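You operate a simulated robot arm through the tools that you are given. There is no shell and no other tool. Be economical: measure what you need, move in short steps, check, and stop when the job is done.

Carry out the task below with a simulated two-armed robot. There is one attempt and no reset: what you move stays moved.

Task
Fetch the small roller and stand it on the shelf under the wooden bench. Take the ring from the open end of the bench with the blue door and put it on the board there. Screw the cap back on the bottle on the top of the beige drawer chest. Close the left desk door. Turn the deck star knob to 2. Take the blue cloth on the workbench top and put it away on the top of the blue cabinet. Fetch the scrub pad and set it on the shallow grey tray. Put the green print block from the open end of the bench with the blue door on the near end of the blue cabinet top and the orange print block on the draining board. The order is free. Set down upright: small roller.
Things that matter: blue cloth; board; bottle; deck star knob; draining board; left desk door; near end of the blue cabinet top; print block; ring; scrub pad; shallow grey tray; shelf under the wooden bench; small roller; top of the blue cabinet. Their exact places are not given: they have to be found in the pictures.

Only the result counts: the job must be done as asked and must still hold three seconds after the hand-in. Knocking over, shifting, dropping, spilling or breaking anything else fails it. Lids that push on must go on centred and level and be pressed home; caps that screw on are set level and turned clockwise until they are tight. Flat cloth is picked up by pressing the open fingertips on it (5 to 10 N) and closing them slowly along it; thin cloth reads only 2 to 8 mm in the jaws.

Robot
Two 7-joint arms with two-finger parallel grippers on one trunk, on a base that drives. Base frame: it is fixed to the floor where the robot stands at the start and does not move with it; the origin is under the middle of the robot, x ahead of it, y to its left, z up. Readings come in cm, degrees, newtons and seconds.
The left shoulder is at the start at [3, 11.9, 101], the right one opposite. With the tool pointing down near the work surface each hand reaches from about 12 to 54 cm from the robot's upright axis, wherever it stands, measured 20 degrees to its own side. Places, roughly: blue cloth (11x7x3 cm) [-550, 190, 80]; board [50, 75, 100]; bottle [-525, 1050, 100]; deck star knob [-420, 520, 100]; draining board [20, 350, 90]; left desk door [-150, 1070, 40]; near end of the blue cabinet top [-80, 240, 80]; print block [75, 75, 100]; ring (8x8x2 cm) [80, 70, 90]; scrub pad (7x5x4 cm) [-100, 270, 90]; shallow grey tray (15x11x3 cm) [-210, -140, 90]; shelf under the wooden bench [-260, -130, 30]; small roller (7x3x9 cm) [50, -10, 50]; top of the blue cabinet [-70, 330, 80]. Payload 3.43 kg a hand.
The TCP of each hand is the grasp point between the finger pads, 3 cm short of the fingertips. In the tool frame z runs along the fingers and y along their closing line. Largest opening 9.4 cm; finger width 2.8, thickness 1; the body of the gripper, 5 by 9.6 cm, starts 5.5 cm behind the TCP.
Orientation is that of the tool frame in the base frame, as a unit quaternion [x, y, z, w]. With the fingers straight down and closing along the base's y, the tool's x points along the base's -x, its y along +y and its z along -z.

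Tools
- The arms move only by the tool send_rows. It takes "left_series", "right_series" or both (then of equal length, played together; a hand with none holds still); each is a list of rows, each an object of numbers (a shift or turn left out is 0, a gripper value left out holds the last): "dx", "dy", "dz": the shift along the base's x, y, z in m; "ax", "ay", "az": the turn, a rotation vector about the base's x, y, z in degrees; "grip": the finger opening in m, from 0 to 0.094. In form: [{"dx": .., "dy": .., "dz": .., "ax": .., "ay": .., "az": .., "grip": ..}, ...]. A call has 1 to 8 rows; each row shifts and turns the commanded pose from where the row before left it. A row lasts 0.2 s, in which the tool goes at most 5 cm and 8.6 degrees; a call with a longer step from one row to the next is refused whole, and so is a gripper value outside its range. A pose out of reach is approached as far as the arm can. The call stops where the force on the tool passes 40 N (or 10 N more than at its start, if that is more) or the arm is blocked; 0.2 s more then pass. Each finger travels about 7.2 cm/s and halts on what it meets, pressing with about 36 N; the grip force reading is that of the motor and also rises with nothing between the fingers. The clock runs only during rows and for 0.2 s after the last one: add rows that do not move to give the fingers time. The reply holds the time, the measured pose of the TCP, the force on the tool along the base axes, the opening and the grip force, in the units named above and with some noise, with the torque about the TCP (base axes, N m) and any sound that the robot's microphone picked up.
- Cameras (640 x 400 px; columns grow to the right, rows downward): "scene" is now at [2.68, 3.67, 170.43]; the picture's right is [0.54, -0.84, 0.00], its down [-0.72, -0.46, -0.51] and it looks along [0.43, 0.28, -0.86] (base axes); focal length 260 px, centre (320, 200). "left" rides on the left gripper at [7.6, -1.4, -10.2] in its tool frame; the picture's right is [0.18, 0.98, 0.00], its down [-0.75, 0.14, -0.64] and it looks along [-0.63, 0.12, 0.77] (tool axes); focal length 243 px, centre (320, 200). "right" rides on the right gripper at [7.6, 1.4, -10.2] in its tool frame; the picture's right is [-0.18, 0.98, 0.00], its down [-0.75, -0.14, -0.64] and it looks along [-0.63, -0.12, 0.77] (tool axes); focal length 243 px, centre (320, 200).
- camera(camera): a new picture of that camera. No time passes.
- slide_trunk(by): slides the trunk up (or, below 0, down) by that many cm; the arms and the scene camera ride with it, the base frame stays. It gives what a move gives, with no picture.
- drive_base(legs): drives the robot by 1 to 6 legs, each [ahead, turn to the left] in cm and degrees, along the robot's own axes; the way and the turn of a leg run together, so that a leg with both is an arc; at most 150 cm and 180 degrees a leg. The arms and the cameras ride along, it lands a little off, and it stops where it bumps. It gives what a move gives.
- turn_head(pan, tilt): turns the head with the scene camera to pan (to the left, within 143 degrees either way) and tilt (down, from -29 to 69), counted from straight ahead of the robot. It gives what a move gives.
- locate(camera, pixels): for up to 12 pixels [column, row] of the newest picture of that camera ("zoom" is the newest enlarged one), the place [x, y, z] in the base frame of the surface seen there, good to about 0.3 cm. No time passes.
- inspect(camera, box): a new picture of the part [left, top, right, bottom] of that camera's present view, enlarged. No time passes.
- hand_in(): hands the job in; it is judged then, once.

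Keep the steps short. Do not move on a guess: measure, check each grasp and each placing, and mend mistakes. In all there are 145 turns and 190 pictures (those below and enlarged ones count). Leave the grippers open and the arms clear of the work at the hand-in unless told otherwise, and finish with a single line.

The tools are called after "Emit:" by a JSON object that holds its "fn" and its "kwargs". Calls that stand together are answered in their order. send_rows: Moves the arms, as the interface text tells. Its arguments: {"type":"object","properties":{"left_series":{"type":"array","items":{"type":"object","properties":{"dx":{"type":"number"},"dy":{"type":"number"},"dz":{"type":"number"},"ax":{"type":"number"},"ay":{"type":"number"},"az":{"type":"number"},"grip":{"type":"number"}}}},"right_series":{"type":"array","items":{"type":"object","properties":{"dx":{"type":"number"},"dy":{"type":"number"},"dz":{"type":"number"},"ax":{"type":"number"},"ay":{"type":"number"},"az":{"type":"number"},"grip":{"type":"number"}}}}},"required":[]} The other tools are called the same way: slide_trunk (by) slides the trunk up or down; drive_base (legs) drives the base; turn_head (pan, tilt) turns the head that bears the scene camera; camera (camera) takes a picture; locate (camera, pixels) gives the place of the surface under pixels of a picture; inspect (camera, box) takes an enlarged picture of a part of a camera's view; hand_in () hands the job in.

At the start:

```text
clock: 0.0
left_tool_pos: [36.67, 44.6, 112.63]
left_orientation: [0.0, 1.0, 0.0, -0.001]
left_contact_force: [-0.5, 0.2, -0.9]
left_moment: [-0.02, 0.0, -0.01]
left_finger_gap: 9.41
left_grasp_force: 0.0
right_tool_pos: [29.58, 2.8, 113.05]
right_orientation: [0.0, 1.0, -0.001, 0.0]
right_contact_force: [-0.4, -0.1, -0.4]
right_moment: [-0.03, 0.03, 0.02]
right_finger_gap: 9.37
right_grasp_force: 0.1
trunk travel left (down, up): [-27.5, 13.5]
robot x, y, heading: [0.22, 0.18, -0.1]
head pan, tilt: [32.7, 59.0]
```

scene: 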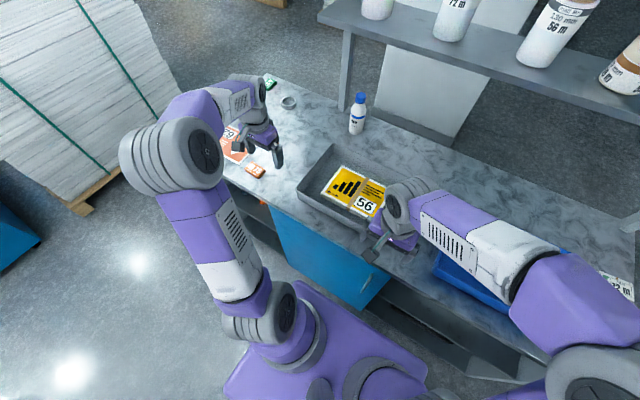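
right: 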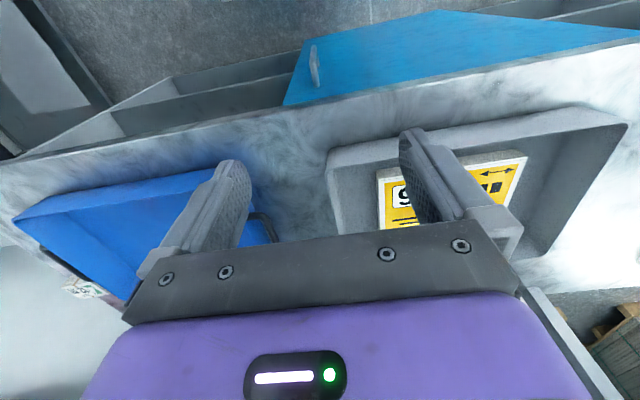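
left: 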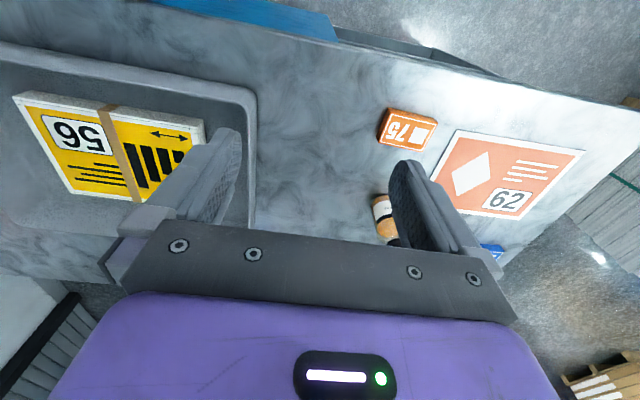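

I see the bench with tray, sign board (62), orange block near (255,170), green block near (270,83), ring near (288,102). I enlarge that part of the view and look at it.

Emit:
{"fn": "inspect", "kwargs": {"camera": "scene", "box": [200, 60, 400, 190]}}

Emit:
{"fn": "locate", "kwargs": {"camera": "scene", "pixels": [[255, 170], [270, 83], [288, 102], [235, 148], [357, 112], [330, 150], [250, 190]]}}

Emit:
{"fn": "camera", "kwargs": {"camera": "left"}}

Emit:
{"fn": "locate", "kwargs": {"camera": "left", "pixels": [[404, 128], [384, 112], [434, 122], [380, 140], [424, 148], [456, 132], [580, 152], [510, 218], [382, 212], [492, 250], [600, 105]]}}

```text
3.08 times, centred on (300, 125) of scene
```

zoom: 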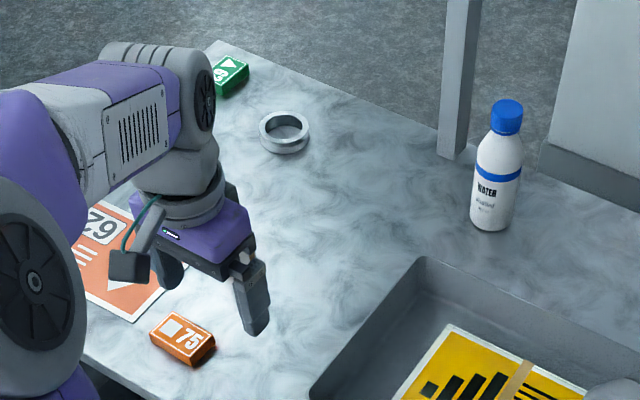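

```text
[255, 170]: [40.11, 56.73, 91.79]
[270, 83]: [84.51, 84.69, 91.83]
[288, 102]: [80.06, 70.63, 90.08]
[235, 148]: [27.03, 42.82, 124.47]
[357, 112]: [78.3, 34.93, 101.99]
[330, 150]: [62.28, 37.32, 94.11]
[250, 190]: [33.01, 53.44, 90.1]
```

```text
185 pictures are left
```

left: 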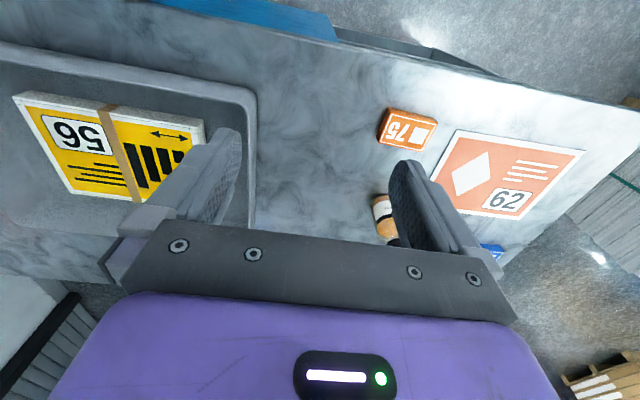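

```text
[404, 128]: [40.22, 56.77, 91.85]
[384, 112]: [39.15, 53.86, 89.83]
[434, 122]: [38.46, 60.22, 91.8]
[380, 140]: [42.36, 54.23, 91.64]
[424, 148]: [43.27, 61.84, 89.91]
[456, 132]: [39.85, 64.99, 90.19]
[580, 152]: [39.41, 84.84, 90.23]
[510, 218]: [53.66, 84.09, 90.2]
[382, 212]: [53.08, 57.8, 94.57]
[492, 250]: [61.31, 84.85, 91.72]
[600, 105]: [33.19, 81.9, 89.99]
```

The board (sheet 62) is at about [47,75,90], orange block [40,57], green [84.5,84.7], ring [80,70.6]. Next I look round the room with the head for routes.

Emit:
{"fn": "turn_head", "kwargs": {"pan": 90, "tilt": 15}}

Emit:
{"fn": "camera", "kwargs": {"camera": "scene"}}

Emit:
{"fn": "turn_head", "kwargs": {"pan": 143, "tilt": 15}}

Emit:
{"fn": "camera", "kwargs": {"camera": "scene"}}

Emit:
{"fn": "turn_head", "kwargs": {"pan": -130, "tilt": 15}}

Emit:
{"fn": "camera", "kwargs": {"camera": "scene"}}

Emit:
{"fn": "turn_head", "kwargs": {"pan": -30, "tilt": 60}}

Emit:
{"fn": "camera", "kwargs": {"camera": "scene"}}

```text
clock: 1.3
left_tool_pos: [36.53, 44.63, 112.64]
left_orientation: [-0.001, 1.0, 0.0, 0.0]
left_contact_force: [-0.4, -0.3, -0.6]
left_moment: [0.0, 0.02, -0.03]
left_finger_gap: 9.38
left_grasp_force: 0.0
right_tool_pos: [29.65, 2.93, 113.02]
right_orientation: [0.0, 1.0, 0.0, 0.0]
right_contact_force: [-0.7, -0.6, 0.6]
right_moment: [0.0, 0.01, 0.05]
right_finger_gap: 9.41
right_grasp_force: 0.1
trunk travel left (down, up): [-27.5, 13.5]
robot x, y, heading: [0.13, -0.16, 0.0]
head pan, tilt: [90.0, 15.0]
```

```text
184 pictures are left
```

scene: 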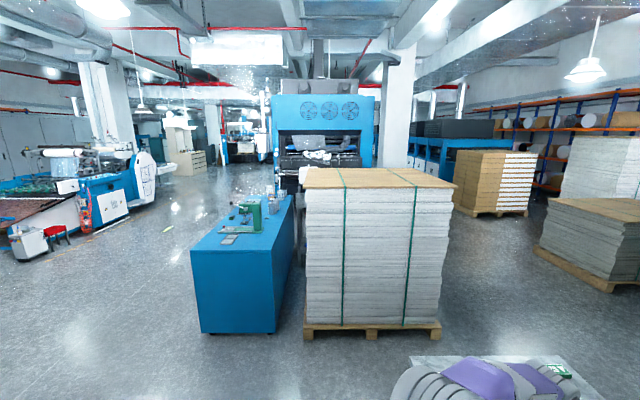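

```text
clock: 2.5
left_tool_pos: [36.48, 44.65, 112.78]
left_orientation: [0.0, 1.0, 0.0, -0.001]
left_contact_force: [-0.1, 0.3, -0.5]
left_moment: [0.02, 0.06, 0.04]
left_finger_gap: 9.41
left_grasp_force: 0.0
right_tool_pos: [29.65, 2.71, 113.17]
right_orientation: [0.001, 1.0, 0.0, 0.0]
right_contact_force: [0.6, 0.8, -0.4]
right_moment: [-0.01, 0.0, -0.01]
right_finger_gap: 9.4
right_grasp_force: 0.1
trunk travel left (down, up): [-27.5, 13.5]
robot x, y, heading: [0.16, -0.1, 0.0]
head pan, tilt: [143.0, 15.0]
```

```text
183 pictures are left
```

scene: 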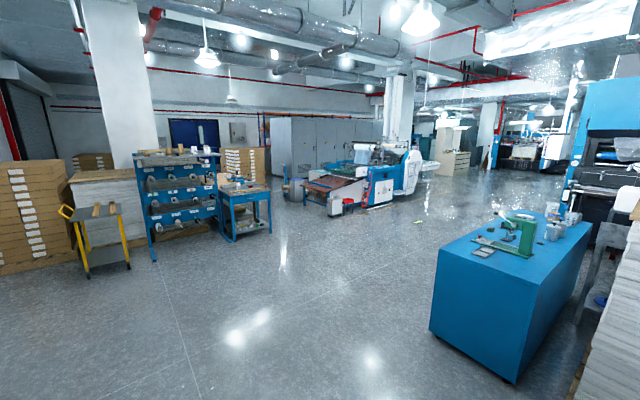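

```text
clock: 6.3
left_tool_pos: [36.54, 44.66, 112.66]
left_orientation: [0.0, 1.0, 0.001, 0.0]
left_contact_force: [0.3, 0.2, 0.1]
left_moment: [0.01, 0.02, 0.0]
left_finger_gap: 9.41
left_grasp_force: 0.0
right_tool_pos: [29.6, 2.95, 113.06]
right_orientation: [-0.001, 1.0, 0.0, 0.001]
right_contact_force: [0.1, -0.1, 0.5]
right_moment: [-0.02, 0.05, 0.03]
right_finger_gap: 9.42
right_grasp_force: 0.0
trunk travel left (down, up): [-27.5, 13.5]
robot x, y, heading: [0.21, -0.25, 0.0]
head pan, tilt: [-130.0, 15.0]
```

```text
182 pictures are left
```

scene: 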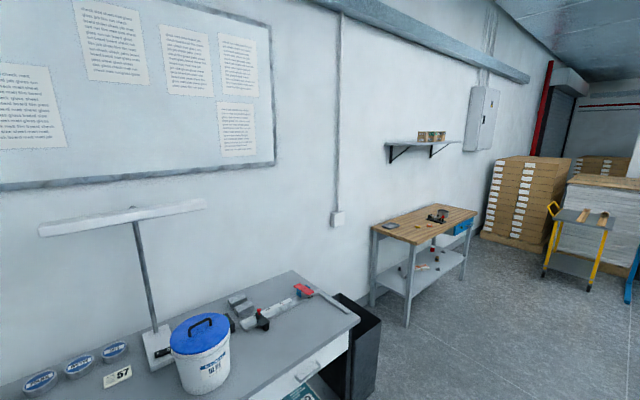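

```text
clock: 8.0
left_tool_pos: [36.56, 44.64, 112.61]
left_orientation: [0.0, 1.0, 0.0, 0.0]
left_contact_force: [0.1, 0.3, -0.1]
left_moment: [0.0, -0.01, 0.01]
left_finger_gap: 9.4
left_grasp_force: 0.1
right_tool_pos: [29.64, 2.88, 113.05]
right_orientation: [0.001, 1.0, 0.0, 0.0]
right_contact_force: [-0.7, 0.0, -0.7]
right_moment: [0.03, 0.0, 0.02]
right_finger_gap: 9.39
right_grasp_force: 0.2
trunk travel left (down, up): [-27.5, 13.5]
robot x, y, heading: [-0.37, 0.13, 0.1]
head pan, tilt: [-30.0, 60.0]
```

```text
181 pictures are left
```

scene: 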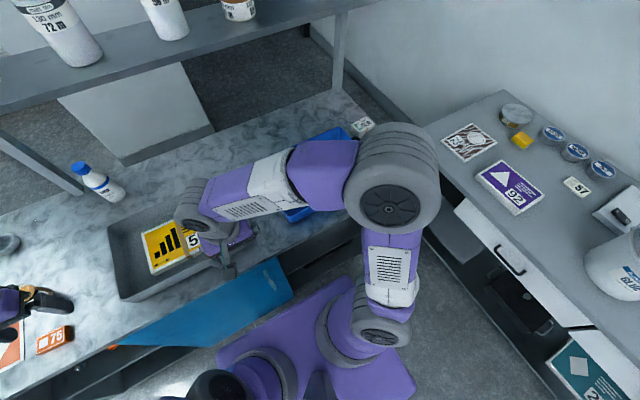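

The calls run in order. Now I back off 60 cm to see under the bench and plan around the pallet.

Emit:
{"fn": "drive_base", "kwargs": {"legs": [[-60, 0]]}}

Emit:
{"fn": "turn_head", "kwargs": {"pan": 0, "tilt": 42}}

Emit:
{"fn": "camera", "kwargs": {"camera": "scene"}}

Emit:
{"fn": "turn_head", "kwargs": {"pan": 60, "tilt": 35}}

Emit:
{"fn": "camera", "kwargs": {"camera": "scene"}}

```text
clock: 11.4
left_tool_pos: [-22.75, 44.58, 112.65]
left_orientation: [0.0, 1.0, 0.0, 0.0]
left_contact_force: [-0.3, -0.6, 0.4]
left_moment: [0.02, 0.01, 0.0]
left_finger_gap: 9.41
left_grasp_force: 0.0
right_tool_pos: [-29.75, 2.82, 113.03]
right_orientation: [0.0, 1.0, 0.0, 0.0]
right_contact_force: [0.0, -0.5, -1.2]
right_moment: [0.01, -0.03, 0.01]
right_finger_gap: 9.39
right_grasp_force: 0.1
trunk travel left (down, up): [-27.5, 13.5]
robot x, y, heading: [-59.27, 0.13, 0.0]
head pan, tilt: [-30.0, 60.0]
```

```text
clock: 12.3
left_tool_pos: [-22.7, 44.61, 112.53]
left_orientation: [0.0, 1.0, 0.0, 0.0]
left_contact_force: [-0.2, -0.7, 0.1]
left_moment: [0.0, 0.0, -0.01]
left_finger_gap: 9.39
left_grasp_force: 0.1
right_tool_pos: [-29.72, 2.83, 113.03]
right_orientation: [0.0, 1.0, 0.0, 0.0]
right_contact_force: [0.1, 0.6, 0.3]
right_moment: [-0.01, 0.02, -0.03]
right_finger_gap: 9.4
right_grasp_force: 0.0
trunk travel left (down, up): [-27.5, 13.5]
robot x, y, heading: [-59.28, -0.18, -0.1]
head pan, tilt: [0.0, 42.0]
```

```text
180 pictures are left
```

scene: 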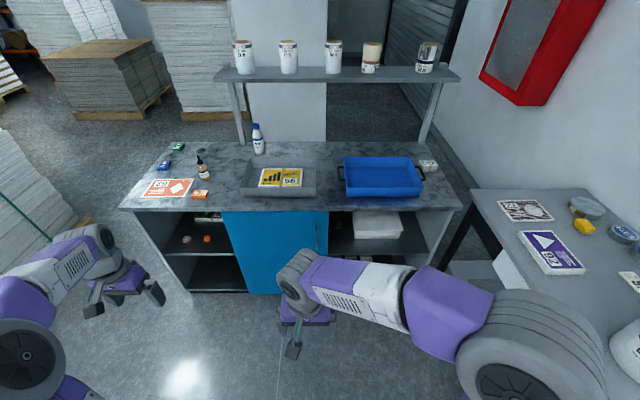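

```text
clock: 13.6
left_tool_pos: [-22.79, 44.65, 112.54]
left_orientation: [0.0, 1.0, 0.0, 0.0]
left_contact_force: [0.3, 0.1, -0.3]
left_moment: [-0.04, 0.01, 0.0]
left_finger_gap: 9.39
left_grasp_force: 0.1
right_tool_pos: [-29.66, 2.82, 113.01]
right_orientation: [-0.001, 1.0, -0.001, -0.001]
right_contact_force: [-0.4, 0.0, 0.2]
right_moment: [0.02, 0.0, 0.01]
right_finger_gap: 9.39
right_grasp_force: 0.1
trunk travel left (down, up): [-27.5, 13.5]
robot x, y, heading: [-59.35, 0.39, 0.0]
head pan, tilt: [60.0, 35.0]
```

```text
179 pictures are left
```

scene: 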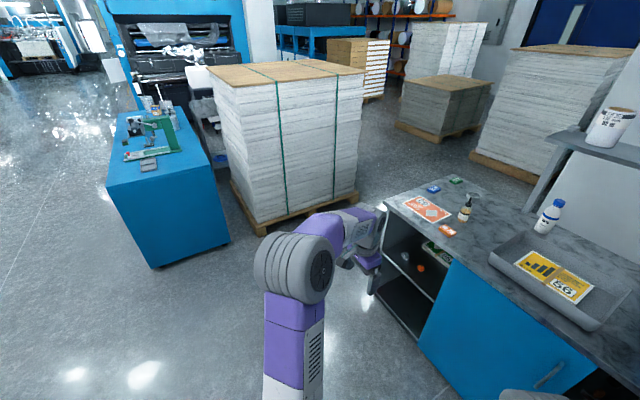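

Locating the pallet, the blue cabinet, the bench corner and the door.

Emit:
{"fn": "locate", "kwargs": {"camera": "scene", "pixels": [[258, 234], [350, 190], [228, 185], [384, 198], [432, 180], [420, 345], [580, 350], [152, 265], [230, 240], [135, 108], [150, 160], [420, 268]]}}

Emit:
{"fn": "turn_head", "kwargs": {"pan": 20, "tilt": 42}}

Emit:
{"fn": "inspect", "kwargs": {"camera": "scene", "box": [140, 120, 620, 400]}}

```text
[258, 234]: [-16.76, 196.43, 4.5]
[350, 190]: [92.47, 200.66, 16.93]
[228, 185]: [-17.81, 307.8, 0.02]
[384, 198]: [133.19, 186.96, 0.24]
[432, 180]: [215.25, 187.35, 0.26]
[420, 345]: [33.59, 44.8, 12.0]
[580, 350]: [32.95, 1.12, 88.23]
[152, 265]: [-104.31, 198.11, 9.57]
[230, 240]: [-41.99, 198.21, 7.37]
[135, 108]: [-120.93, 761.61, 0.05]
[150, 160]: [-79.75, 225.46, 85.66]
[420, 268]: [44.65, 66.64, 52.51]
```

```text
clock: 14.7
left_tool_pos: [-22.74, 44.77, 112.58]
left_orientation: [0.0, 1.0, 0.001, 0.0]
left_contact_force: [-0.3, 0.4, 0.8]
left_moment: [0.03, -0.01, 0.0]
left_finger_gap: 9.4
left_grasp_force: 0.1
right_tool_pos: [-29.66, 2.71, 113.0]
right_orientation: [0.0, 1.0, -0.001, 0.0]
right_contact_force: [0.1, -0.6, 0.1]
right_moment: [-0.02, 0.0, 0.0]
right_finger_gap: 9.41
right_grasp_force: 0.1
trunk travel left (down, up): [-27.5, 13.5]
robot x, y, heading: [-59.39, -0.02, -0.1]
head pan, tilt: [20.0, 42.0]
```

```text
1.33 times, centred on (380, 260) of scene
```

zoom: 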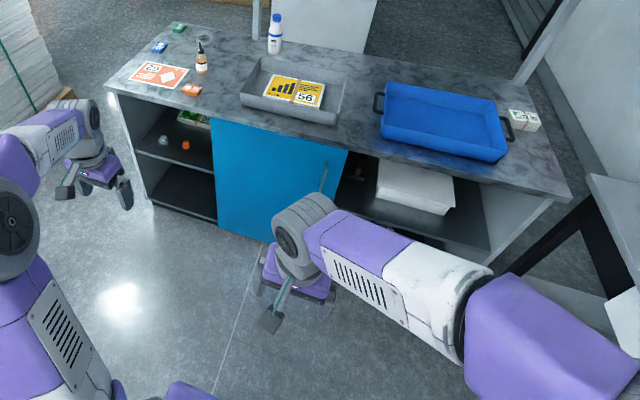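

Something stands at zoom (358,172) just right of the door handle; I enlarge it.

Emit:
{"fn": "inspect", "kwargs": {"camera": "scene", "box": [370, 220, 490, 295]}}

Emit:
{"fn": "locate", "kwargs": {"camera": "zoom", "pixels": [[210, 140], [205, 170], [235, 150], [150, 150], [300, 200], [200, 230], [300, 120]]}}

```text
5.33 times, centred on (430, 258) of scene
```

zoom: 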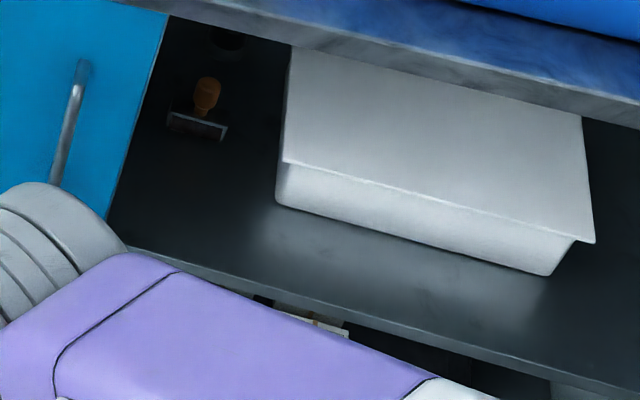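

```text
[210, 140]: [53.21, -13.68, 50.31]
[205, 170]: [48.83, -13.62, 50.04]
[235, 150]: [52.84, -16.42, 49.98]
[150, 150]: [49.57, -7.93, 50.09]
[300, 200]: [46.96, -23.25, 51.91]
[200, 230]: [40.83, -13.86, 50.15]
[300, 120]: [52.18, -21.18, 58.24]
```

The small roller: a bar with an orange handle on the shelf (z 50). Measure it.

Emit:
{"fn": "inspect", "kwargs": {"camera": "scene", "box": [394, 225, 426, 250]}}

Emit:
{"fn": "locate", "kwargs": {"camera": "zoom", "pixels": [[320, 150], [320, 210], [310, 250], [180, 300], [330, 335], [430, 330], [190, 260]]}}

```text
16.00 times, centred on (410, 238) of scene
```

zoom: 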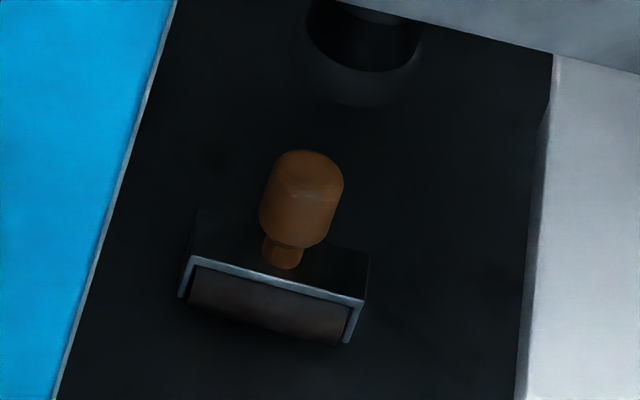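

```text
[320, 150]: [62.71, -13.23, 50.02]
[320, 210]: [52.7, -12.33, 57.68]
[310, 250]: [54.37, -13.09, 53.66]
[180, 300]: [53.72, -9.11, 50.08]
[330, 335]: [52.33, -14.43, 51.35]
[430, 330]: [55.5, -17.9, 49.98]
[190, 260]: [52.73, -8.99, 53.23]
```

Roller handle at about [53.5,-12,57]. Before going to the bench end I measure the upper shelf, board corners, and ring from a tilted view.

Emit:
{"fn": "inspect", "kwargs": {"camera": "scene", "box": [210, 90, 370, 190]}}

Emit:
{"fn": "locate", "kwargs": {"camera": "zoom", "pixels": [[130, 300], [80, 395], [255, 355], [200, 372], [215, 222], [250, 245], [260, 95], [290, 165], [340, 240], [150, 245], [520, 150], [520, 60]]}}

Emit:
{"fn": "turn_head", "kwargs": {"pan": 0, "tilt": 69}}

Emit:
{"fn": "camera", "kwargs": {"camera": "scene"}}

```text
4.00 times, centred on (290, 140) of scene
```

zoom: 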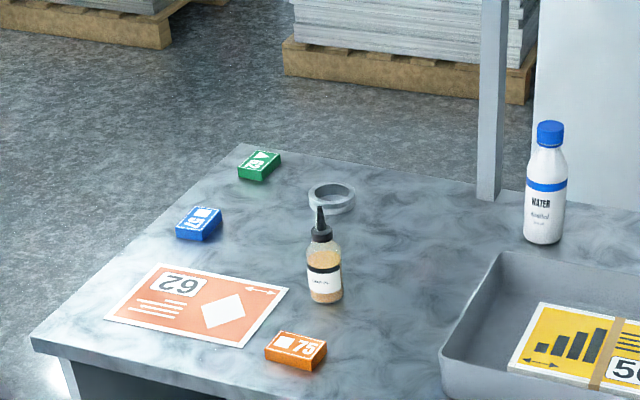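

```text
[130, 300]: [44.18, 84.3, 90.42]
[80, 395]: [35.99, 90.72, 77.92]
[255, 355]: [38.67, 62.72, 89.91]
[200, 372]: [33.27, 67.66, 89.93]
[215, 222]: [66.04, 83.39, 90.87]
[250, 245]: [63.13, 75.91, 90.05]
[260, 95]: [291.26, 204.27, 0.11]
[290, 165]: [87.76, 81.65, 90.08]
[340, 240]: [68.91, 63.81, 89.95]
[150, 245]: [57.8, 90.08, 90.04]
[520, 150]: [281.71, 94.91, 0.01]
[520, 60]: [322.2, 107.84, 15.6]
```

```text
clock: 15.6
left_tool_pos: [-22.79, 44.71, 112.68]
left_orientation: [0.0, 1.0, 0.0, 0.0]
left_contact_force: [0.0, -0.6, -0.8]
left_moment: [-0.03, 0.04, 0.01]
left_finger_gap: 9.4
left_grasp_force: 0.1
right_tool_pos: [-29.73, 2.74, 113.11]
right_orientation: [0.0, 1.0, 0.0, -0.001]
right_contact_force: [-0.5, -0.4, -0.1]
right_moment: [-0.01, -0.01, 0.03]
right_finger_gap: 9.4
right_grasp_force: 0.0
trunk travel left (down, up): [-27.5, 13.5]
robot x, y, heading: [-59.26, -0.28, -0.1]
head pan, tilt: [0.0, 68.8]
```

```text
174 pictures are left
```

scene: 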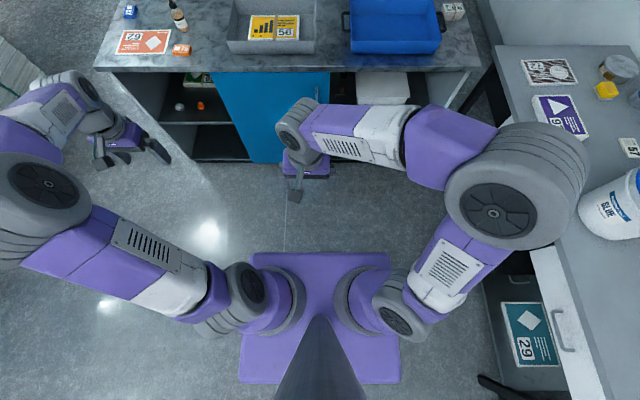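

I measure the robot's base edges for clearance.

Emit:
{"fn": "locate", "kwargs": {"camera": "scene", "pixels": [[258, 258], [384, 258], [245, 378], [394, 378], [35, 190], [490, 210], [540, 300], [600, 385], [490, 50]]}}

```text
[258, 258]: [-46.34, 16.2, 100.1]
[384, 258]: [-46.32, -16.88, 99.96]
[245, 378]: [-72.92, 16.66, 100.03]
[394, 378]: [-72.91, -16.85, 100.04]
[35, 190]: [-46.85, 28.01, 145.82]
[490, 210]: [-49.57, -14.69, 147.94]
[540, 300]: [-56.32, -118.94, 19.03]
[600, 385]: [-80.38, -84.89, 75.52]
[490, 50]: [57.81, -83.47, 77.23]
```

Base is compact. I fold the left hand inward and drive to the bench's open end, turning to face -y at about (62,125).

Emit:
{"fn": "send_rows", "kwargs": {"left_series": [{"dy": -0.05, "dz": 0.02}, {"dy": -0.05, "dz": 0.02}, {"dy": -0.05, "dz": 0.02}, {"dy": -0.04}], "right_series": [{"dy": -0.02, "dz": 0.02}, {"dy": -0.02, "dz": 0.02}, {"dy": -0.02, "dz": 0.02}, {"dy": -0.02}]}}

Emit:
{"fn": "drive_base", "kwargs": {"legs": [[0, 90], [127, 0], [0, -90], [121, 0], [0, -90]]}}

Emit:
{"fn": "turn_head", "kwargs": {"pan": 0, "tilt": 60}}

Emit:
{"fn": "camera", "kwargs": {"camera": "scene"}}

```text
refused: row 1 steps farther than a row can; nothing moved
```

```text
clock: 37.3
left_tool_pos: [120.61, 130.76, 112.66]
left_orientation: [0.362, 0.932, 0.002, 0.001]
left_contact_force: [0.0, 0.1, 0.6]
left_moment: [0.03, 0.04, 0.0]
left_finger_gap: 9.39
left_grasp_force: 0.1
right_tool_pos: [87.17, 104.68, 113.07]
right_orientation: [0.362, 0.932, 0.002, -0.001]
right_contact_force: [-0.1, 0.1, -0.7]
right_moment: [0.06, -0.03, 0.0]
right_finger_gap: 9.39
right_grasp_force: 0.0
trunk travel left (down, up): [-27.5, 13.5]
robot x, y, heading: [65.21, 124.56, -42.1]
head pan, tilt: [0.0, 68.8]
stopped in leg 5: the robot was blocked; the commanded pose is now the measured one
```

```text
clock: 38.0
left_tool_pos: [120.58, 131.12, 112.52]
left_orientation: [0.362, 0.932, 0.0, 0.0]
left_contact_force: [-0.2, 1.0, -0.2]
left_moment: [-0.01, -0.01, 0.01]
left_finger_gap: 9.39
left_grasp_force: 0.2
right_tool_pos: [87.32, 104.99, 113.15]
right_orientation: [0.361, 0.933, 0.001, 0.0]
right_contact_force: [0.3, 0.8, 0.6]
right_moment: [-0.01, -0.02, 0.0]
right_finger_gap: 9.38
right_grasp_force: 0.0
trunk travel left (down, up): [-27.5, 13.5]
robot x, y, heading: [65.01, 124.28, -41.8]
head pan, tilt: [0.0, 60.0]
```

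```text
173 pictures are left
```

scene: 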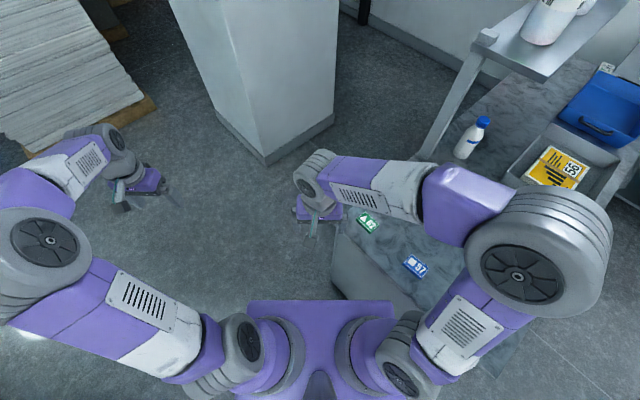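

The base corner bumped the bench end while turning. I fold the left hand inward (row steps under 5 cm), turn back left, step away and turn again.

Emit:
{"fn": "send_rows", "kwargs": {"left_series": [{"dx": -0.031, "dy": -0.034}, {"dx": -0.031, "dy": -0.034}, {"dx": -0.031, "dy": -0.034}, {"dx": -0.031, "dy": -0.034}]}}

Emit:
{"fn": "drive_base", "kwargs": {"legs": [[0, 84], [11, 0], [0, -132]]}}

Emit:
{"fn": "camera", "kwargs": {"camera": "scene"}}

```text
clock: 39.0
left_tool_pos: [108.44, 117.56, 112.52]
left_orientation: [0.361, 0.932, 0.001, 0.0]
left_contact_force: [-0.7, 0.0, 0.6]
left_moment: [0.02, -0.01, 0.0]
left_finger_gap: 9.42
left_grasp_force: 0.0
right_tool_pos: [87.31, 104.87, 113.14]
right_orientation: [0.361, 0.933, 0.001, 0.0]
right_contact_force: [-0.9, -0.1, -0.5]
right_moment: [0.01, 0.02, -0.01]
right_finger_gap: 9.38
right_grasp_force: 0.2
trunk travel left (down, up): [-27.5, 13.5]
robot x, y, heading: [64.96, 124.77, -41.7]
head pan, tilt: [0.0, 60.0]
```

```text
clock: 43.2
left_tool_pos: [77.2, 167.08, 112.52]
left_orientation: [-0.349, 0.937, 0.0, 0.001]
left_contact_force: [-0.1, -0.6, -1.2]
left_moment: [0.01, -0.01, 0.0]
left_finger_gap: 9.39
left_grasp_force: 0.0
right_tool_pos: [87.21, 144.5, 112.93]
right_orientation: [-0.351, 0.937, 0.0, 0.0]
right_contact_force: [0.3, 0.4, -0.6]
right_moment: [-0.02, 0.01, 0.0]
right_finger_gap: 9.4
right_grasp_force: 0.0
trunk travel left (down, up): [-27.5, 13.5]
robot x, y, heading: [65.39, 124.68, 41.6]
head pan, tilt: [0.0, 60.0]
stopped in leg 2: the robot was blocked; the commanded pose is now the measured one
```

```text
172 pictures are left
```

scene: 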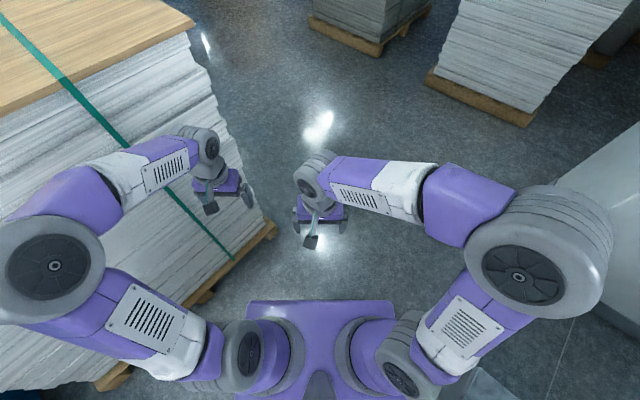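

Blocked again without moving. I measure the stack, its edge and my left elbow.

Emit:
{"fn": "locate", "kwargs": {"camera": "scene", "pixels": [[270, 228], [110, 380], [195, 25], [60, 265], [30, 330], [10, 120], [50, 385], [240, 240], [550, 130], [470, 380]]}}

Emit:
{"fn": "turn_head", "kwargs": {"pan": 100, "tilt": 60}}

Emit:
{"fn": "camera", "kwargs": {"camera": "scene"}}

Emit:
{"fn": "turn_head", "kwargs": {"pan": -100, "tilt": 60}}

Emit:
{"fn": "camera", "kwargs": {"camera": "scene"}}

```text
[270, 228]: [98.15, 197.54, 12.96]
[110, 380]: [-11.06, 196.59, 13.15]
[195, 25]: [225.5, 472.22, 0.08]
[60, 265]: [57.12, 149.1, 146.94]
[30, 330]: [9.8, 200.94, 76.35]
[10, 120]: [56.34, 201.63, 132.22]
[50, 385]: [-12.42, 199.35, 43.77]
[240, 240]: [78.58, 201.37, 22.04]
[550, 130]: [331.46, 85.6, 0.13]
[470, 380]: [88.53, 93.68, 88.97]
```

```text
clock: 45.0
left_tool_pos: [77.22, 167.07, 112.52]
left_orientation: [-0.351, 0.936, 0.0, 0.0]
left_contact_force: [-0.6, -0.6, -0.6]
left_moment: [0.0, -0.03, 0.0]
left_finger_gap: 9.41
left_grasp_force: 0.1
right_tool_pos: [87.37, 144.63, 113.13]
right_orientation: [-0.351, 0.936, 0.0, 0.0]
right_contact_force: [0.6, 0.3, -0.3]
right_moment: [0.0, 0.01, 0.01]
right_finger_gap: 9.38
right_grasp_force: 0.1
trunk travel left (down, up): [-27.5, 13.5]
robot x, y, heading: [65.15, 124.72, 41.3]
head pan, tilt: [100.0, 60.0]
```

```text
171 pictures are left
```

scene: 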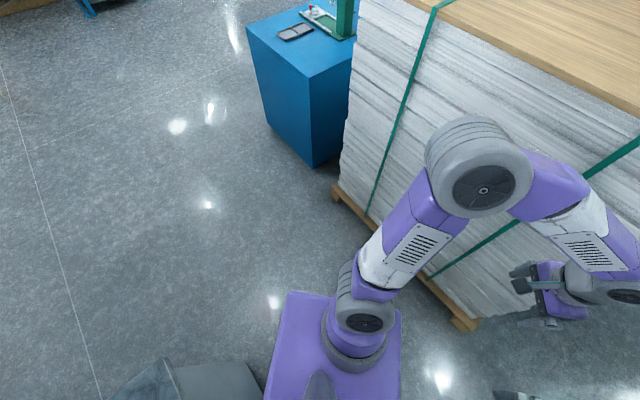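

```text
clock: 47.9
left_tool_pos: [77.23, 167.05, 112.44]
left_orientation: [-0.35, 0.937, 0.0, 0.0]
left_contact_force: [0.2, 1.1, 0.3]
left_moment: [0.04, 0.02, 0.02]
left_finger_gap: 9.4
left_grasp_force: 0.0
right_tool_pos: [87.33, 144.52, 113.02]
right_orientation: [-0.351, 0.936, 0.0, 0.0]
right_contact_force: [-1.1, -0.1, -1.0]
right_moment: [0.02, 0.0, 0.03]
right_finger_gap: 9.4
right_grasp_force: 0.0
trunk travel left (down, up): [-27.5, 13.5]
robot x, y, heading: [65.28, 124.88, 41.7]
head pan, tilt: [-100.0, 60.0]
```

```text
170 pictures are left
```

scene: 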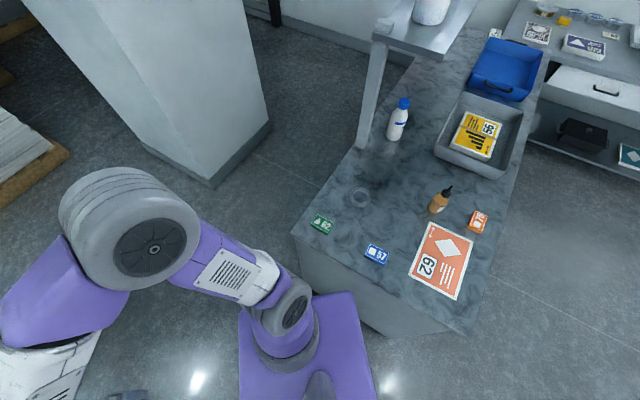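

The rear base corner touches the bench end at this angle. I'll turn to -15°, reverse to gain distance, come forward at y≈130 and then turn to -90°.

Emit:
{"fn": "drive_base", "kwargs": {"legs": [[0, -57], [-24, 0], [0, 15], [23, 0], [0, -90]]}}

Emit:
{"fn": "turn_head", "kwargs": {"pan": 0, "tilt": 55}}

Emit:
{"fn": "camera", "kwargs": {"camera": "scene"}}

```text
clock: 58.2
left_tool_pos: [87.9, 93.96, 112.59]
left_orientation: [0.71, 0.704, 0.0, 0.0]
left_contact_force: [0.9, 0.4, 0.6]
left_moment: [0.0, 0.0, 0.0]
left_finger_gap: 9.42
left_grasp_force: 0.1
right_tool_pos: [64.57, 101.31, 113.04]
right_orientation: [0.709, 0.705, 0.0, 0.001]
right_contact_force: [-0.3, -0.6, 0.6]
right_moment: [0.0, 0.01, 0.01]
right_finger_gap: 9.42
right_grasp_force: 0.0
trunk travel left (down, up): [-27.5, 13.5]
robot x, y, heading: [64.44, 131.36, -89.9]
head pan, tilt: [-100.0, 60.0]
```

```text
clock: 60.0
left_tool_pos: [87.86, 93.96, 112.65]
left_orientation: [0.711, 0.704, 0.0, 0.0]
left_contact_force: [0.3, -0.2, -0.3]
left_moment: [-0.01, -0.01, -0.03]
left_finger_gap: 9.39
left_grasp_force: 0.1
right_tool_pos: [64.32, 101.28, 113.0]
right_orientation: [0.71, 0.705, 0.0, 0.001]
right_contact_force: [0.2, 0.3, 1.0]
right_moment: [-0.02, 0.02, -0.01]
right_finger_gap: 9.38
right_grasp_force: 0.1
trunk travel left (down, up): [-27.5, 13.5]
robot x, y, heading: [64.53, 131.11, -90.0]
head pan, tilt: [0.0, 55.0]
```

```text
169 pictures are left
```

scene: 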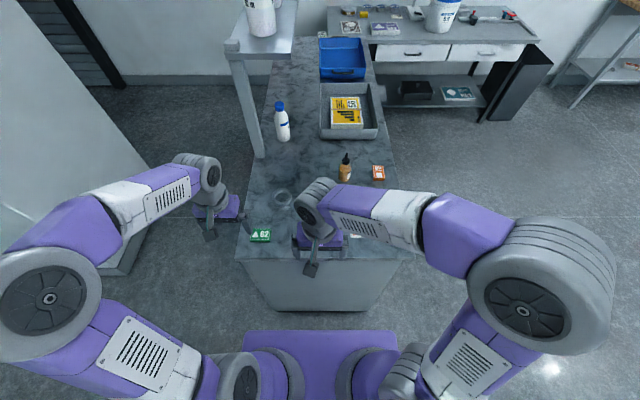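

Now at the end, heading -90. I drive 11 cm closer and swing the left hand near the ring for a close view.

Emit:
{"fn": "drive_base", "kwargs": {"legs": [[11, 0]]}}

Emit:
{"fn": "camera", "kwargs": {"camera": "left"}}

Emit:
{"fn": "inspect", "kwargs": {"camera": "scene", "box": [220, 160, 420, 285]}}

```text
clock: 61.2
left_tool_pos: [88.07, 83.22, 112.47]
left_orientation: [0.709, 0.705, 0.001, 0.0]
left_contact_force: [0.4, 0.7, -0.8]
left_moment: [0.0, 0.02, -0.02]
left_finger_gap: 9.41
left_grasp_force: 0.1
right_tool_pos: [64.41, 90.56, 113.03]
right_orientation: [0.709, 0.705, 0.001, 0.001]
right_contact_force: [0.1, -1.6, -0.3]
right_moment: [-0.01, 0.0, -0.01]
right_finger_gap: 9.37
right_grasp_force: 0.2
trunk travel left (down, up): [-27.5, 13.5]
robot x, y, heading: [64.62, 120.34, -90.0]
head pan, tilt: [0.0, 55.0]
```

```text
168 pictures are left
```

left: 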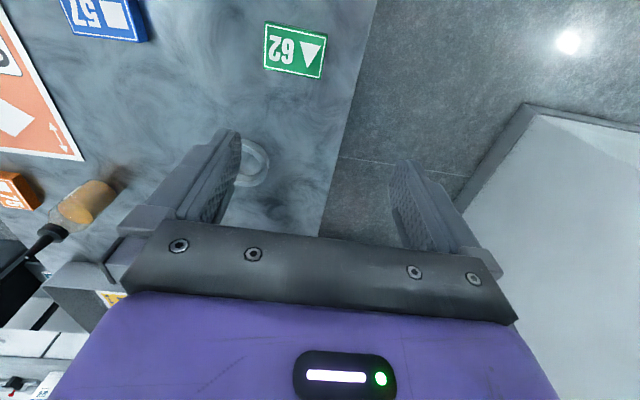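

```text
3.20 times, centred on (320, 222) of scene
```

zoom: 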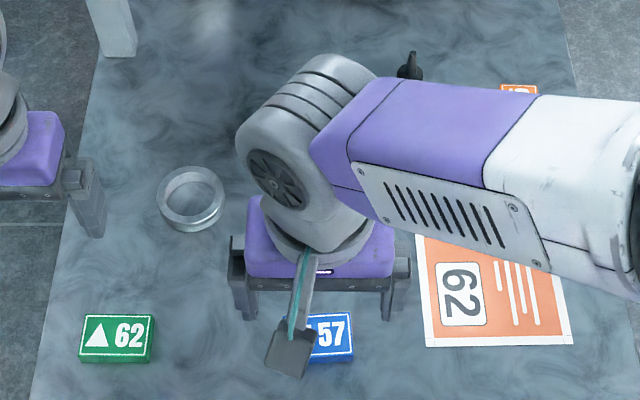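

Ring clear at zoom (190,200). I locate its rim, the board's corners and the green block.

Emit:
{"fn": "locate", "kwargs": {"camera": "zoom", "pixels": [[163, 195], [218, 192], [191, 171], [190, 218], [190, 203], [428, 340], [570, 342], [528, 250], [90, 355], [150, 322], [85, 318], [118, 337]]}}

```text
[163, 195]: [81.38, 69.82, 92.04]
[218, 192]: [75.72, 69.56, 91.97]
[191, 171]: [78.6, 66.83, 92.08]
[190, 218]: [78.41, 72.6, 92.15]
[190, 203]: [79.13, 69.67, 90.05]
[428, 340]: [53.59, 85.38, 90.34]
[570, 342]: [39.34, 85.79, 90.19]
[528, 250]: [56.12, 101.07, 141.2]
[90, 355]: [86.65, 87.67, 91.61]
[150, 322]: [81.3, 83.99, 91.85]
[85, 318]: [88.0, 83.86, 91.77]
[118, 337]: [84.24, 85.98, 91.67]
```

Ring centre about [78.6,69.7], outer ~7 cm. I move the left hand above it, and the right hand aside.

Emit:
{"fn": "send_rows", "kwargs": {"left_series": [{"dx": -0.024, "dy": -0.034, "dz": -0.01}, {"dx": -0.024, "dy": -0.034, "dz": -0.01}, {"dx": -0.024, "dy": -0.034, "dz": -0.01}, {"dx": -0.023, "dy": -0.033, "dz": -0.02}, {}], "right_series": [{"dx": -0.045, "dz": 0.01}, {"dx": -0.045, "dz": 0.01}, {"dx": -0.045, "dz": 0.01}, {"dx": -0.045, "dz": 0.01}, {"dx": -0.045, "dz": 0.01}]}}

Emit:
{"fn": "camera", "kwargs": {"camera": "left"}}

Emit:
{"fn": "camera", "kwargs": {"camera": "scene"}}

```text
clock: 62.4
left_tool_pos: [78.32, 69.88, 107.68]
left_orientation: [0.709, 0.705, 0.0, 0.0]
left_contact_force: [-0.3, 0.2, -0.8]
left_moment: [0.0, 0.01, -0.02]
left_finger_gap: 9.39
left_grasp_force: 0.0
right_tool_pos: [41.95, 90.67, 118.16]
right_orientation: [0.709, 0.705, 0.001, 0.002]
right_contact_force: [-0.3, 0.4, 0.2]
right_moment: [0.02, -0.01, 0.0]
right_finger_gap: 9.36
right_grasp_force: 0.0
trunk travel left (down, up): [-27.5, 13.5]
robot x, y, heading: [64.14, 120.51, -90.1]
head pan, tilt: [0.0, 55.0]
```

```text
166 pictures are left
```

left: 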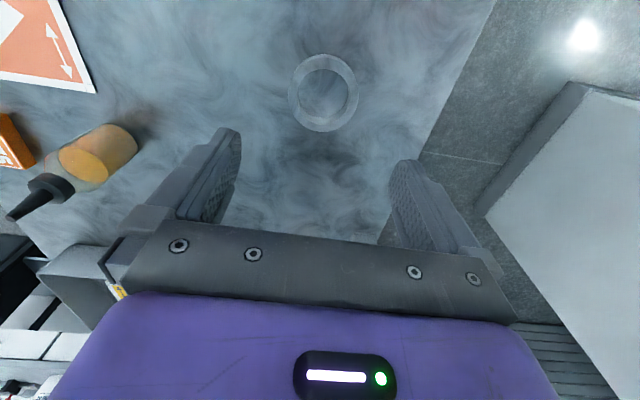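

```text
165 pictures are left
```

scene: 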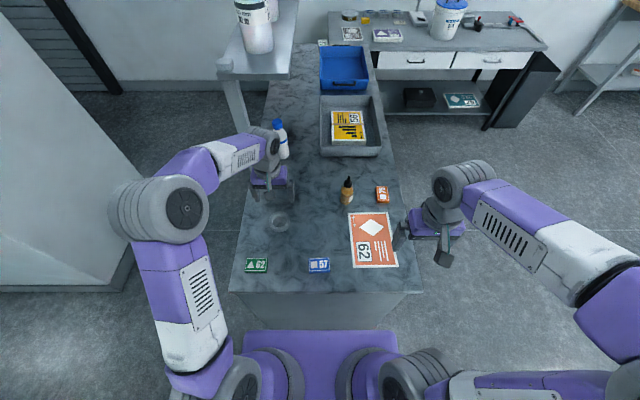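

Emit:
{"fn": "locate", "kwargs": {"camera": "left", "pixels": [[292, 88], [354, 92], [323, 58], [322, 126], [325, 90]]}}

Emit:
{"fn": "locate", "kwargs": {"camera": "scene", "pixels": [[268, 222], [289, 221], [278, 213], [278, 230], [352, 213], [387, 213]]}}

```text
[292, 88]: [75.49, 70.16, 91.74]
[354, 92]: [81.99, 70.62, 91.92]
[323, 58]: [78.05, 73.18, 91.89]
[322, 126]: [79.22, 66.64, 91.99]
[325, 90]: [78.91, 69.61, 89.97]
```

```text
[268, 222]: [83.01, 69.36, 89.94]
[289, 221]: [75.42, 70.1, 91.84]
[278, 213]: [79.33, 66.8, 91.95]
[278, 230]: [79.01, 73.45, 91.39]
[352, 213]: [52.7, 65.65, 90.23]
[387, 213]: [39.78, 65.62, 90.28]
```

Ring centre [78.75,70.0]; I descend with a 4 mm correction and close.

Emit:
{"fn": "send_rows", "kwargs": {"left_series": [{"dx": 0.004, "dz": -0.045}, {"dz": -0.045}, {"dz": -0.035}, {"dz": -0.017}, {"grip": 0.06}, {"grip": 0.06}, {"grip": 0.06}, {}]}}

Emit:
{"fn": "camera", "kwargs": {"camera": "left"}}

```text
clock: 64.2
left_tool_pos: [78.95, 69.75, 93.34]
left_orientation: [0.71, 0.705, 0.0, 0.0]
left_contact_force: [0.8, 0.7, -0.6]
left_moment: [0.01, -0.01, 0.01]
left_finger_gap: 7.42
left_grasp_force: 35.5
right_tool_pos: [41.98, 90.44, 118.05]
right_orientation: [0.71, 0.705, 0.001, 0.001]
right_contact_force: [0.9, -0.5, 0.3]
right_moment: [-0.01, -0.02, 0.02]
right_finger_gap: 9.39
right_grasp_force: 0.0
trunk travel left (down, up): [-27.5, 13.5]
robot x, y, heading: [64.47, 120.59, -89.8]
head pan, tilt: [0.0, 55.0]
```

```text
164 pictures are left
```

left: 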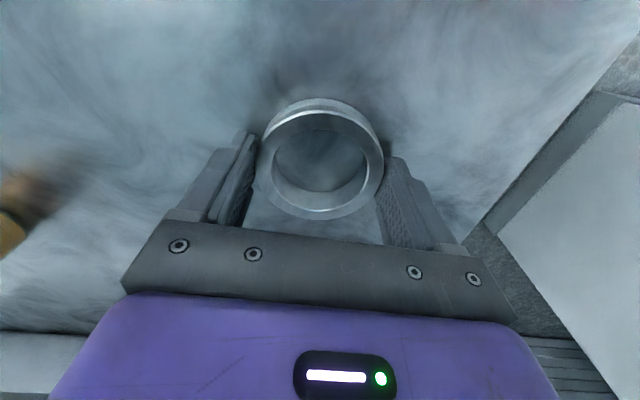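

Ring held (7.4 cm). Lift and carry over the board.

Emit:
{"fn": "send_rows", "kwargs": {"left_series": [{"dz": 0.045}, {"dx": -0.045, "dy": 0.008, "dz": 0.01}, {"dx": -0.045, "dy": 0.008}, {"dx": -0.045, "dy": 0.008}, {"dx": -0.045, "dy": 0.008}, {"dx": -0.045, "dy": 0.008}, {"dx": -0.045, "dy": 0.008}, {"dx": -0.045, "dy": 0.008}]}}

Emit:
{"fn": "camera", "kwargs": {"camera": "left"}}

Emit:
{"fn": "camera", "kwargs": {"camera": "scene"}}

```text
clock: 66.0
left_tool_pos: [47.24, 75.33, 98.7]
left_orientation: [0.709, 0.705, 0.0, 0.0]
left_contact_force: [-0.4, 0.9, -1.2]
left_moment: [0.02, 0.01, 0.01]
left_finger_gap: 7.42
left_grasp_force: 36.4
right_tool_pos: [41.91, 90.49, 118.02]
right_orientation: [0.708, 0.706, 0.001, 0.001]
right_contact_force: [-0.6, 0.1, -0.3]
right_moment: [0.04, 0.01, 0.03]
right_finger_gap: 9.4
right_grasp_force: 0.1
trunk travel left (down, up): [-27.5, 13.5]
robot x, y, heading: [64.33, 120.42, -89.8]
head pan, tilt: [0.0, 55.0]
```

```text
163 pictures are left
```

left: 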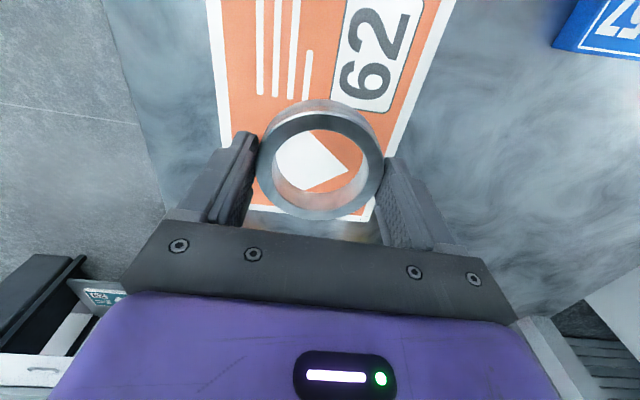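

```text
162 pictures are left
```

scene: 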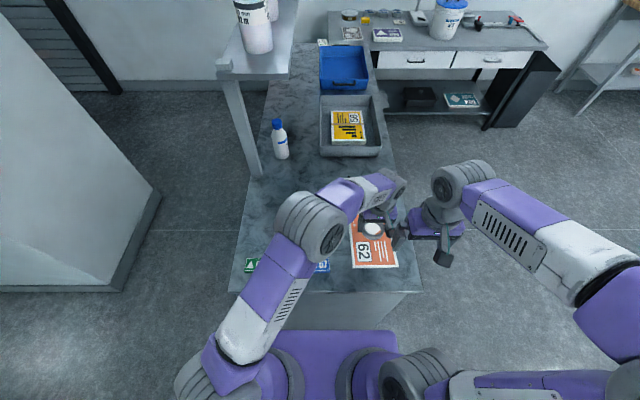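

Over the board centre. Lower to 93.8 and release.

Emit:
{"fn": "send_rows", "kwargs": {"left_series": [{"dz": -0.03}, {"dz": -0.018}, {"grip": 0.08}, {"grip": 0.094}, {}, {"dz": 0.045}, {"dz": 0.045}, {"dz": 0.045}]}}

Emit:
{"fn": "camera", "kwargs": {"camera": "left"}}

```text
clock: 67.8
left_tool_pos: [47.56, 75.57, 107.68]
left_orientation: [0.709, 0.705, 0.0, -0.001]
left_contact_force: [0.4, 0.5, 0.6]
left_moment: [0.0, 0.02, 0.0]
left_finger_gap: 9.42
left_grasp_force: 0.0
right_tool_pos: [42.08, 90.51, 118.14]
right_orientation: [0.709, 0.705, 0.0, 0.0]
right_contact_force: [-0.4, -0.4, 0.3]
right_moment: [-0.01, -0.01, 0.0]
right_finger_gap: 9.39
right_grasp_force: 0.1
trunk travel left (down, up): [-27.5, 13.5]
robot x, y, heading: [64.49, 120.34, -90.0]
head pan, tilt: [0.0, 55.0]
```

```text
161 pictures are left
```

left: 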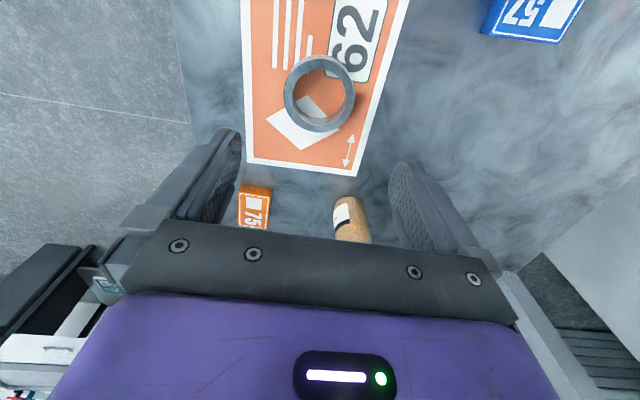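

Ring lies on the board. Now hover over the green block near [84.4,85.9].

Emit:
{"fn": "send_rows", "kwargs": {"left_series": [{"dx": 0.046, "dy": 0.013}, {"dx": 0.046, "dy": 0.013}, {"dx": 0.046, "dy": 0.013}, {"dx": 0.046, "dy": 0.013}, {"dx": 0.046, "dy": 0.013}, {"dx": 0.046, "dy": 0.013}, {"dx": 0.046, "dy": 0.013}, {"dx": 0.046, "dy": 0.013}]}}

Emit:
{"fn": "inspect", "kwargs": {"camera": "left", "box": [220, 0, 440, 140]}}

```text
clock: 69.6
left_tool_pos: [84.46, 85.82, 107.37]
left_orientation: [0.71, 0.704, 0.0, 0.0]
left_contact_force: [-0.2, -0.4, 0.2]
left_moment: [-0.03, 0.04, -0.01]
left_finger_gap: 9.41
left_grasp_force: 0.1
right_tool_pos: [41.97, 90.54, 118.2]
right_orientation: [0.709, 0.706, 0.0, 0.0]
right_contact_force: [0.4, 0.2, 0.3]
right_moment: [-0.03, -0.02, -0.03]
right_finger_gap: 9.41
right_grasp_force: 0.1
trunk travel left (down, up): [-27.5, 13.5]
robot x, y, heading: [64.62, 120.49, -90.0]
head pan, tilt: [0.0, 55.0]
```

```text
2.86 times, centred on (330, 70) of left
```

zoom: 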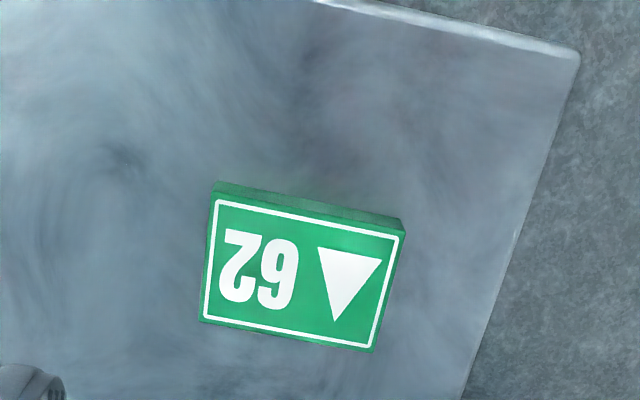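

Emit:
{"fn": "locate", "kwargs": {"camera": "zoom", "pixels": [[218, 202], [402, 236], [203, 318], [370, 348], [300, 268]]}}

```text
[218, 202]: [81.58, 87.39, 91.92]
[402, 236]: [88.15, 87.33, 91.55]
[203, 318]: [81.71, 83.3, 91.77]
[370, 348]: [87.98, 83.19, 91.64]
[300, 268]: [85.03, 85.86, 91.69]
```

Block is aligned, centre [84.85,85.3]. Descend and close.

Emit:
{"fn": "send_rows", "kwargs": {"left_series": [{"dx": 0.004, "dy": -0.005, "dz": -0.045}, {"dz": -0.045}, {"dz": -0.035}, {"dz": -0.015}, {"grip": 0.05}, {"grip": 0.05}, {"grip": 0.05}, {"grip": 0.05}]}}

Emit:
{"fn": "camera", "kwargs": {"camera": "left"}}

```text
clock: 71.4
left_tool_pos: [84.61, 85.39, 93.51]
left_orientation: [0.71, 0.704, 0.001, 0.001]
left_contact_force: [0.5, 0.5, 1.2]
left_moment: [0.02, -0.02, 0.0]
left_finger_gap: 6.68
left_grasp_force: 35.6
right_tool_pos: [42.06, 90.5, 118.11]
right_orientation: [0.709, 0.705, 0.001, 0.0]
right_contact_force: [-0.5, 0.2, 0.1]
right_moment: [0.0, 0.03, -0.03]
right_finger_gap: 9.43
right_grasp_force: 0.1
trunk travel left (down, up): [-27.5, 13.5]
robot x, y, heading: [64.65, 120.1, -90.1]
head pan, tilt: [0.0, 55.0]
```

```text
159 pictures are left
```

left: 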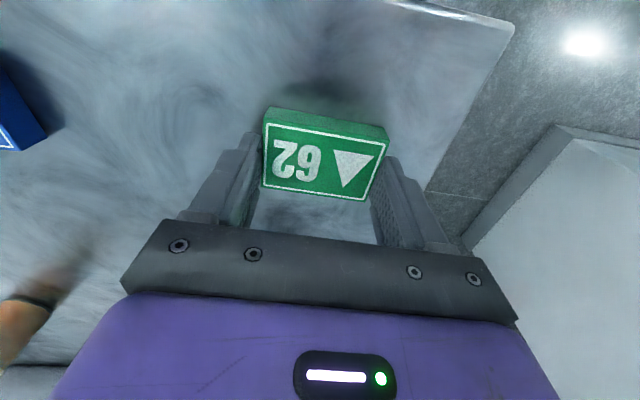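

Green block held. Lift, then back out and go to the front of the bench for the orange block (right hand).

Emit:
{"fn": "send_rows", "kwargs": {"left_series": [{"dz": 0.045}, {"dz": 0.045}, {"dz": 0.045}, {"dz": 0.045}, {"dz": 0.03}]}}

Emit:
{"fn": "drive_base", "kwargs": {"legs": [[-11, 0], [0, 90], [-122, 0], [0, -90], [68, 0], [0, 90]]}}

Emit:
{"fn": "camera", "kwargs": {"camera": "scene"}}

```text
clock: 72.6
left_tool_pos: [84.56, 85.28, 114.58]
left_orientation: [0.709, 0.705, -0.001, 0.0]
left_contact_force: [-0.1, -0.5, -0.3]
left_moment: [-0.03, -0.01, -0.04]
left_finger_gap: 6.67
left_grasp_force: 36.3
right_tool_pos: [42.06, 90.57, 118.04]
right_orientation: [0.709, 0.706, 0.001, 0.001]
right_contact_force: [0.6, 0.5, -0.2]
right_moment: [-0.01, -0.02, 0.03]
right_finger_gap: 9.4
right_grasp_force: 0.1
trunk travel left (down, up): [-27.5, 13.5]
robot x, y, heading: [64.65, 120.35, -90.0]
head pan, tilt: [0.0, 55.0]
```

```text
clock: 94.2
left_tool_pos: [-23.38, 88.27, 114.46]
left_orientation: [0.02, 1.0, 0.0, 0.0]
left_contact_force: [-1.2, 0.0, -0.6]
left_moment: [0.0, 0.01, 0.07]
left_finger_gap: 6.68
left_grasp_force: 36.3
right_tool_pos: [-30.14, 46.08, 118.12]
right_orientation: [0.019, 1.0, 0.0, 0.0]
right_contact_force: [0.4, -0.4, 0.9]
right_moment: [0.01, 0.02, 0.0]
right_finger_gap: 9.42
right_grasp_force: 0.0
trunk travel left (down, up): [-27.5, 13.5]
robot x, y, heading: [-58.78, 69.33, -1.6]
head pan, tilt: [0.0, 55.0]
```

```text
158 pictures are left
```

scene: 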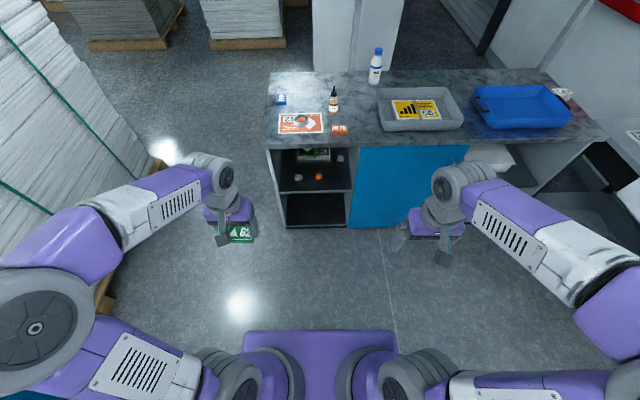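

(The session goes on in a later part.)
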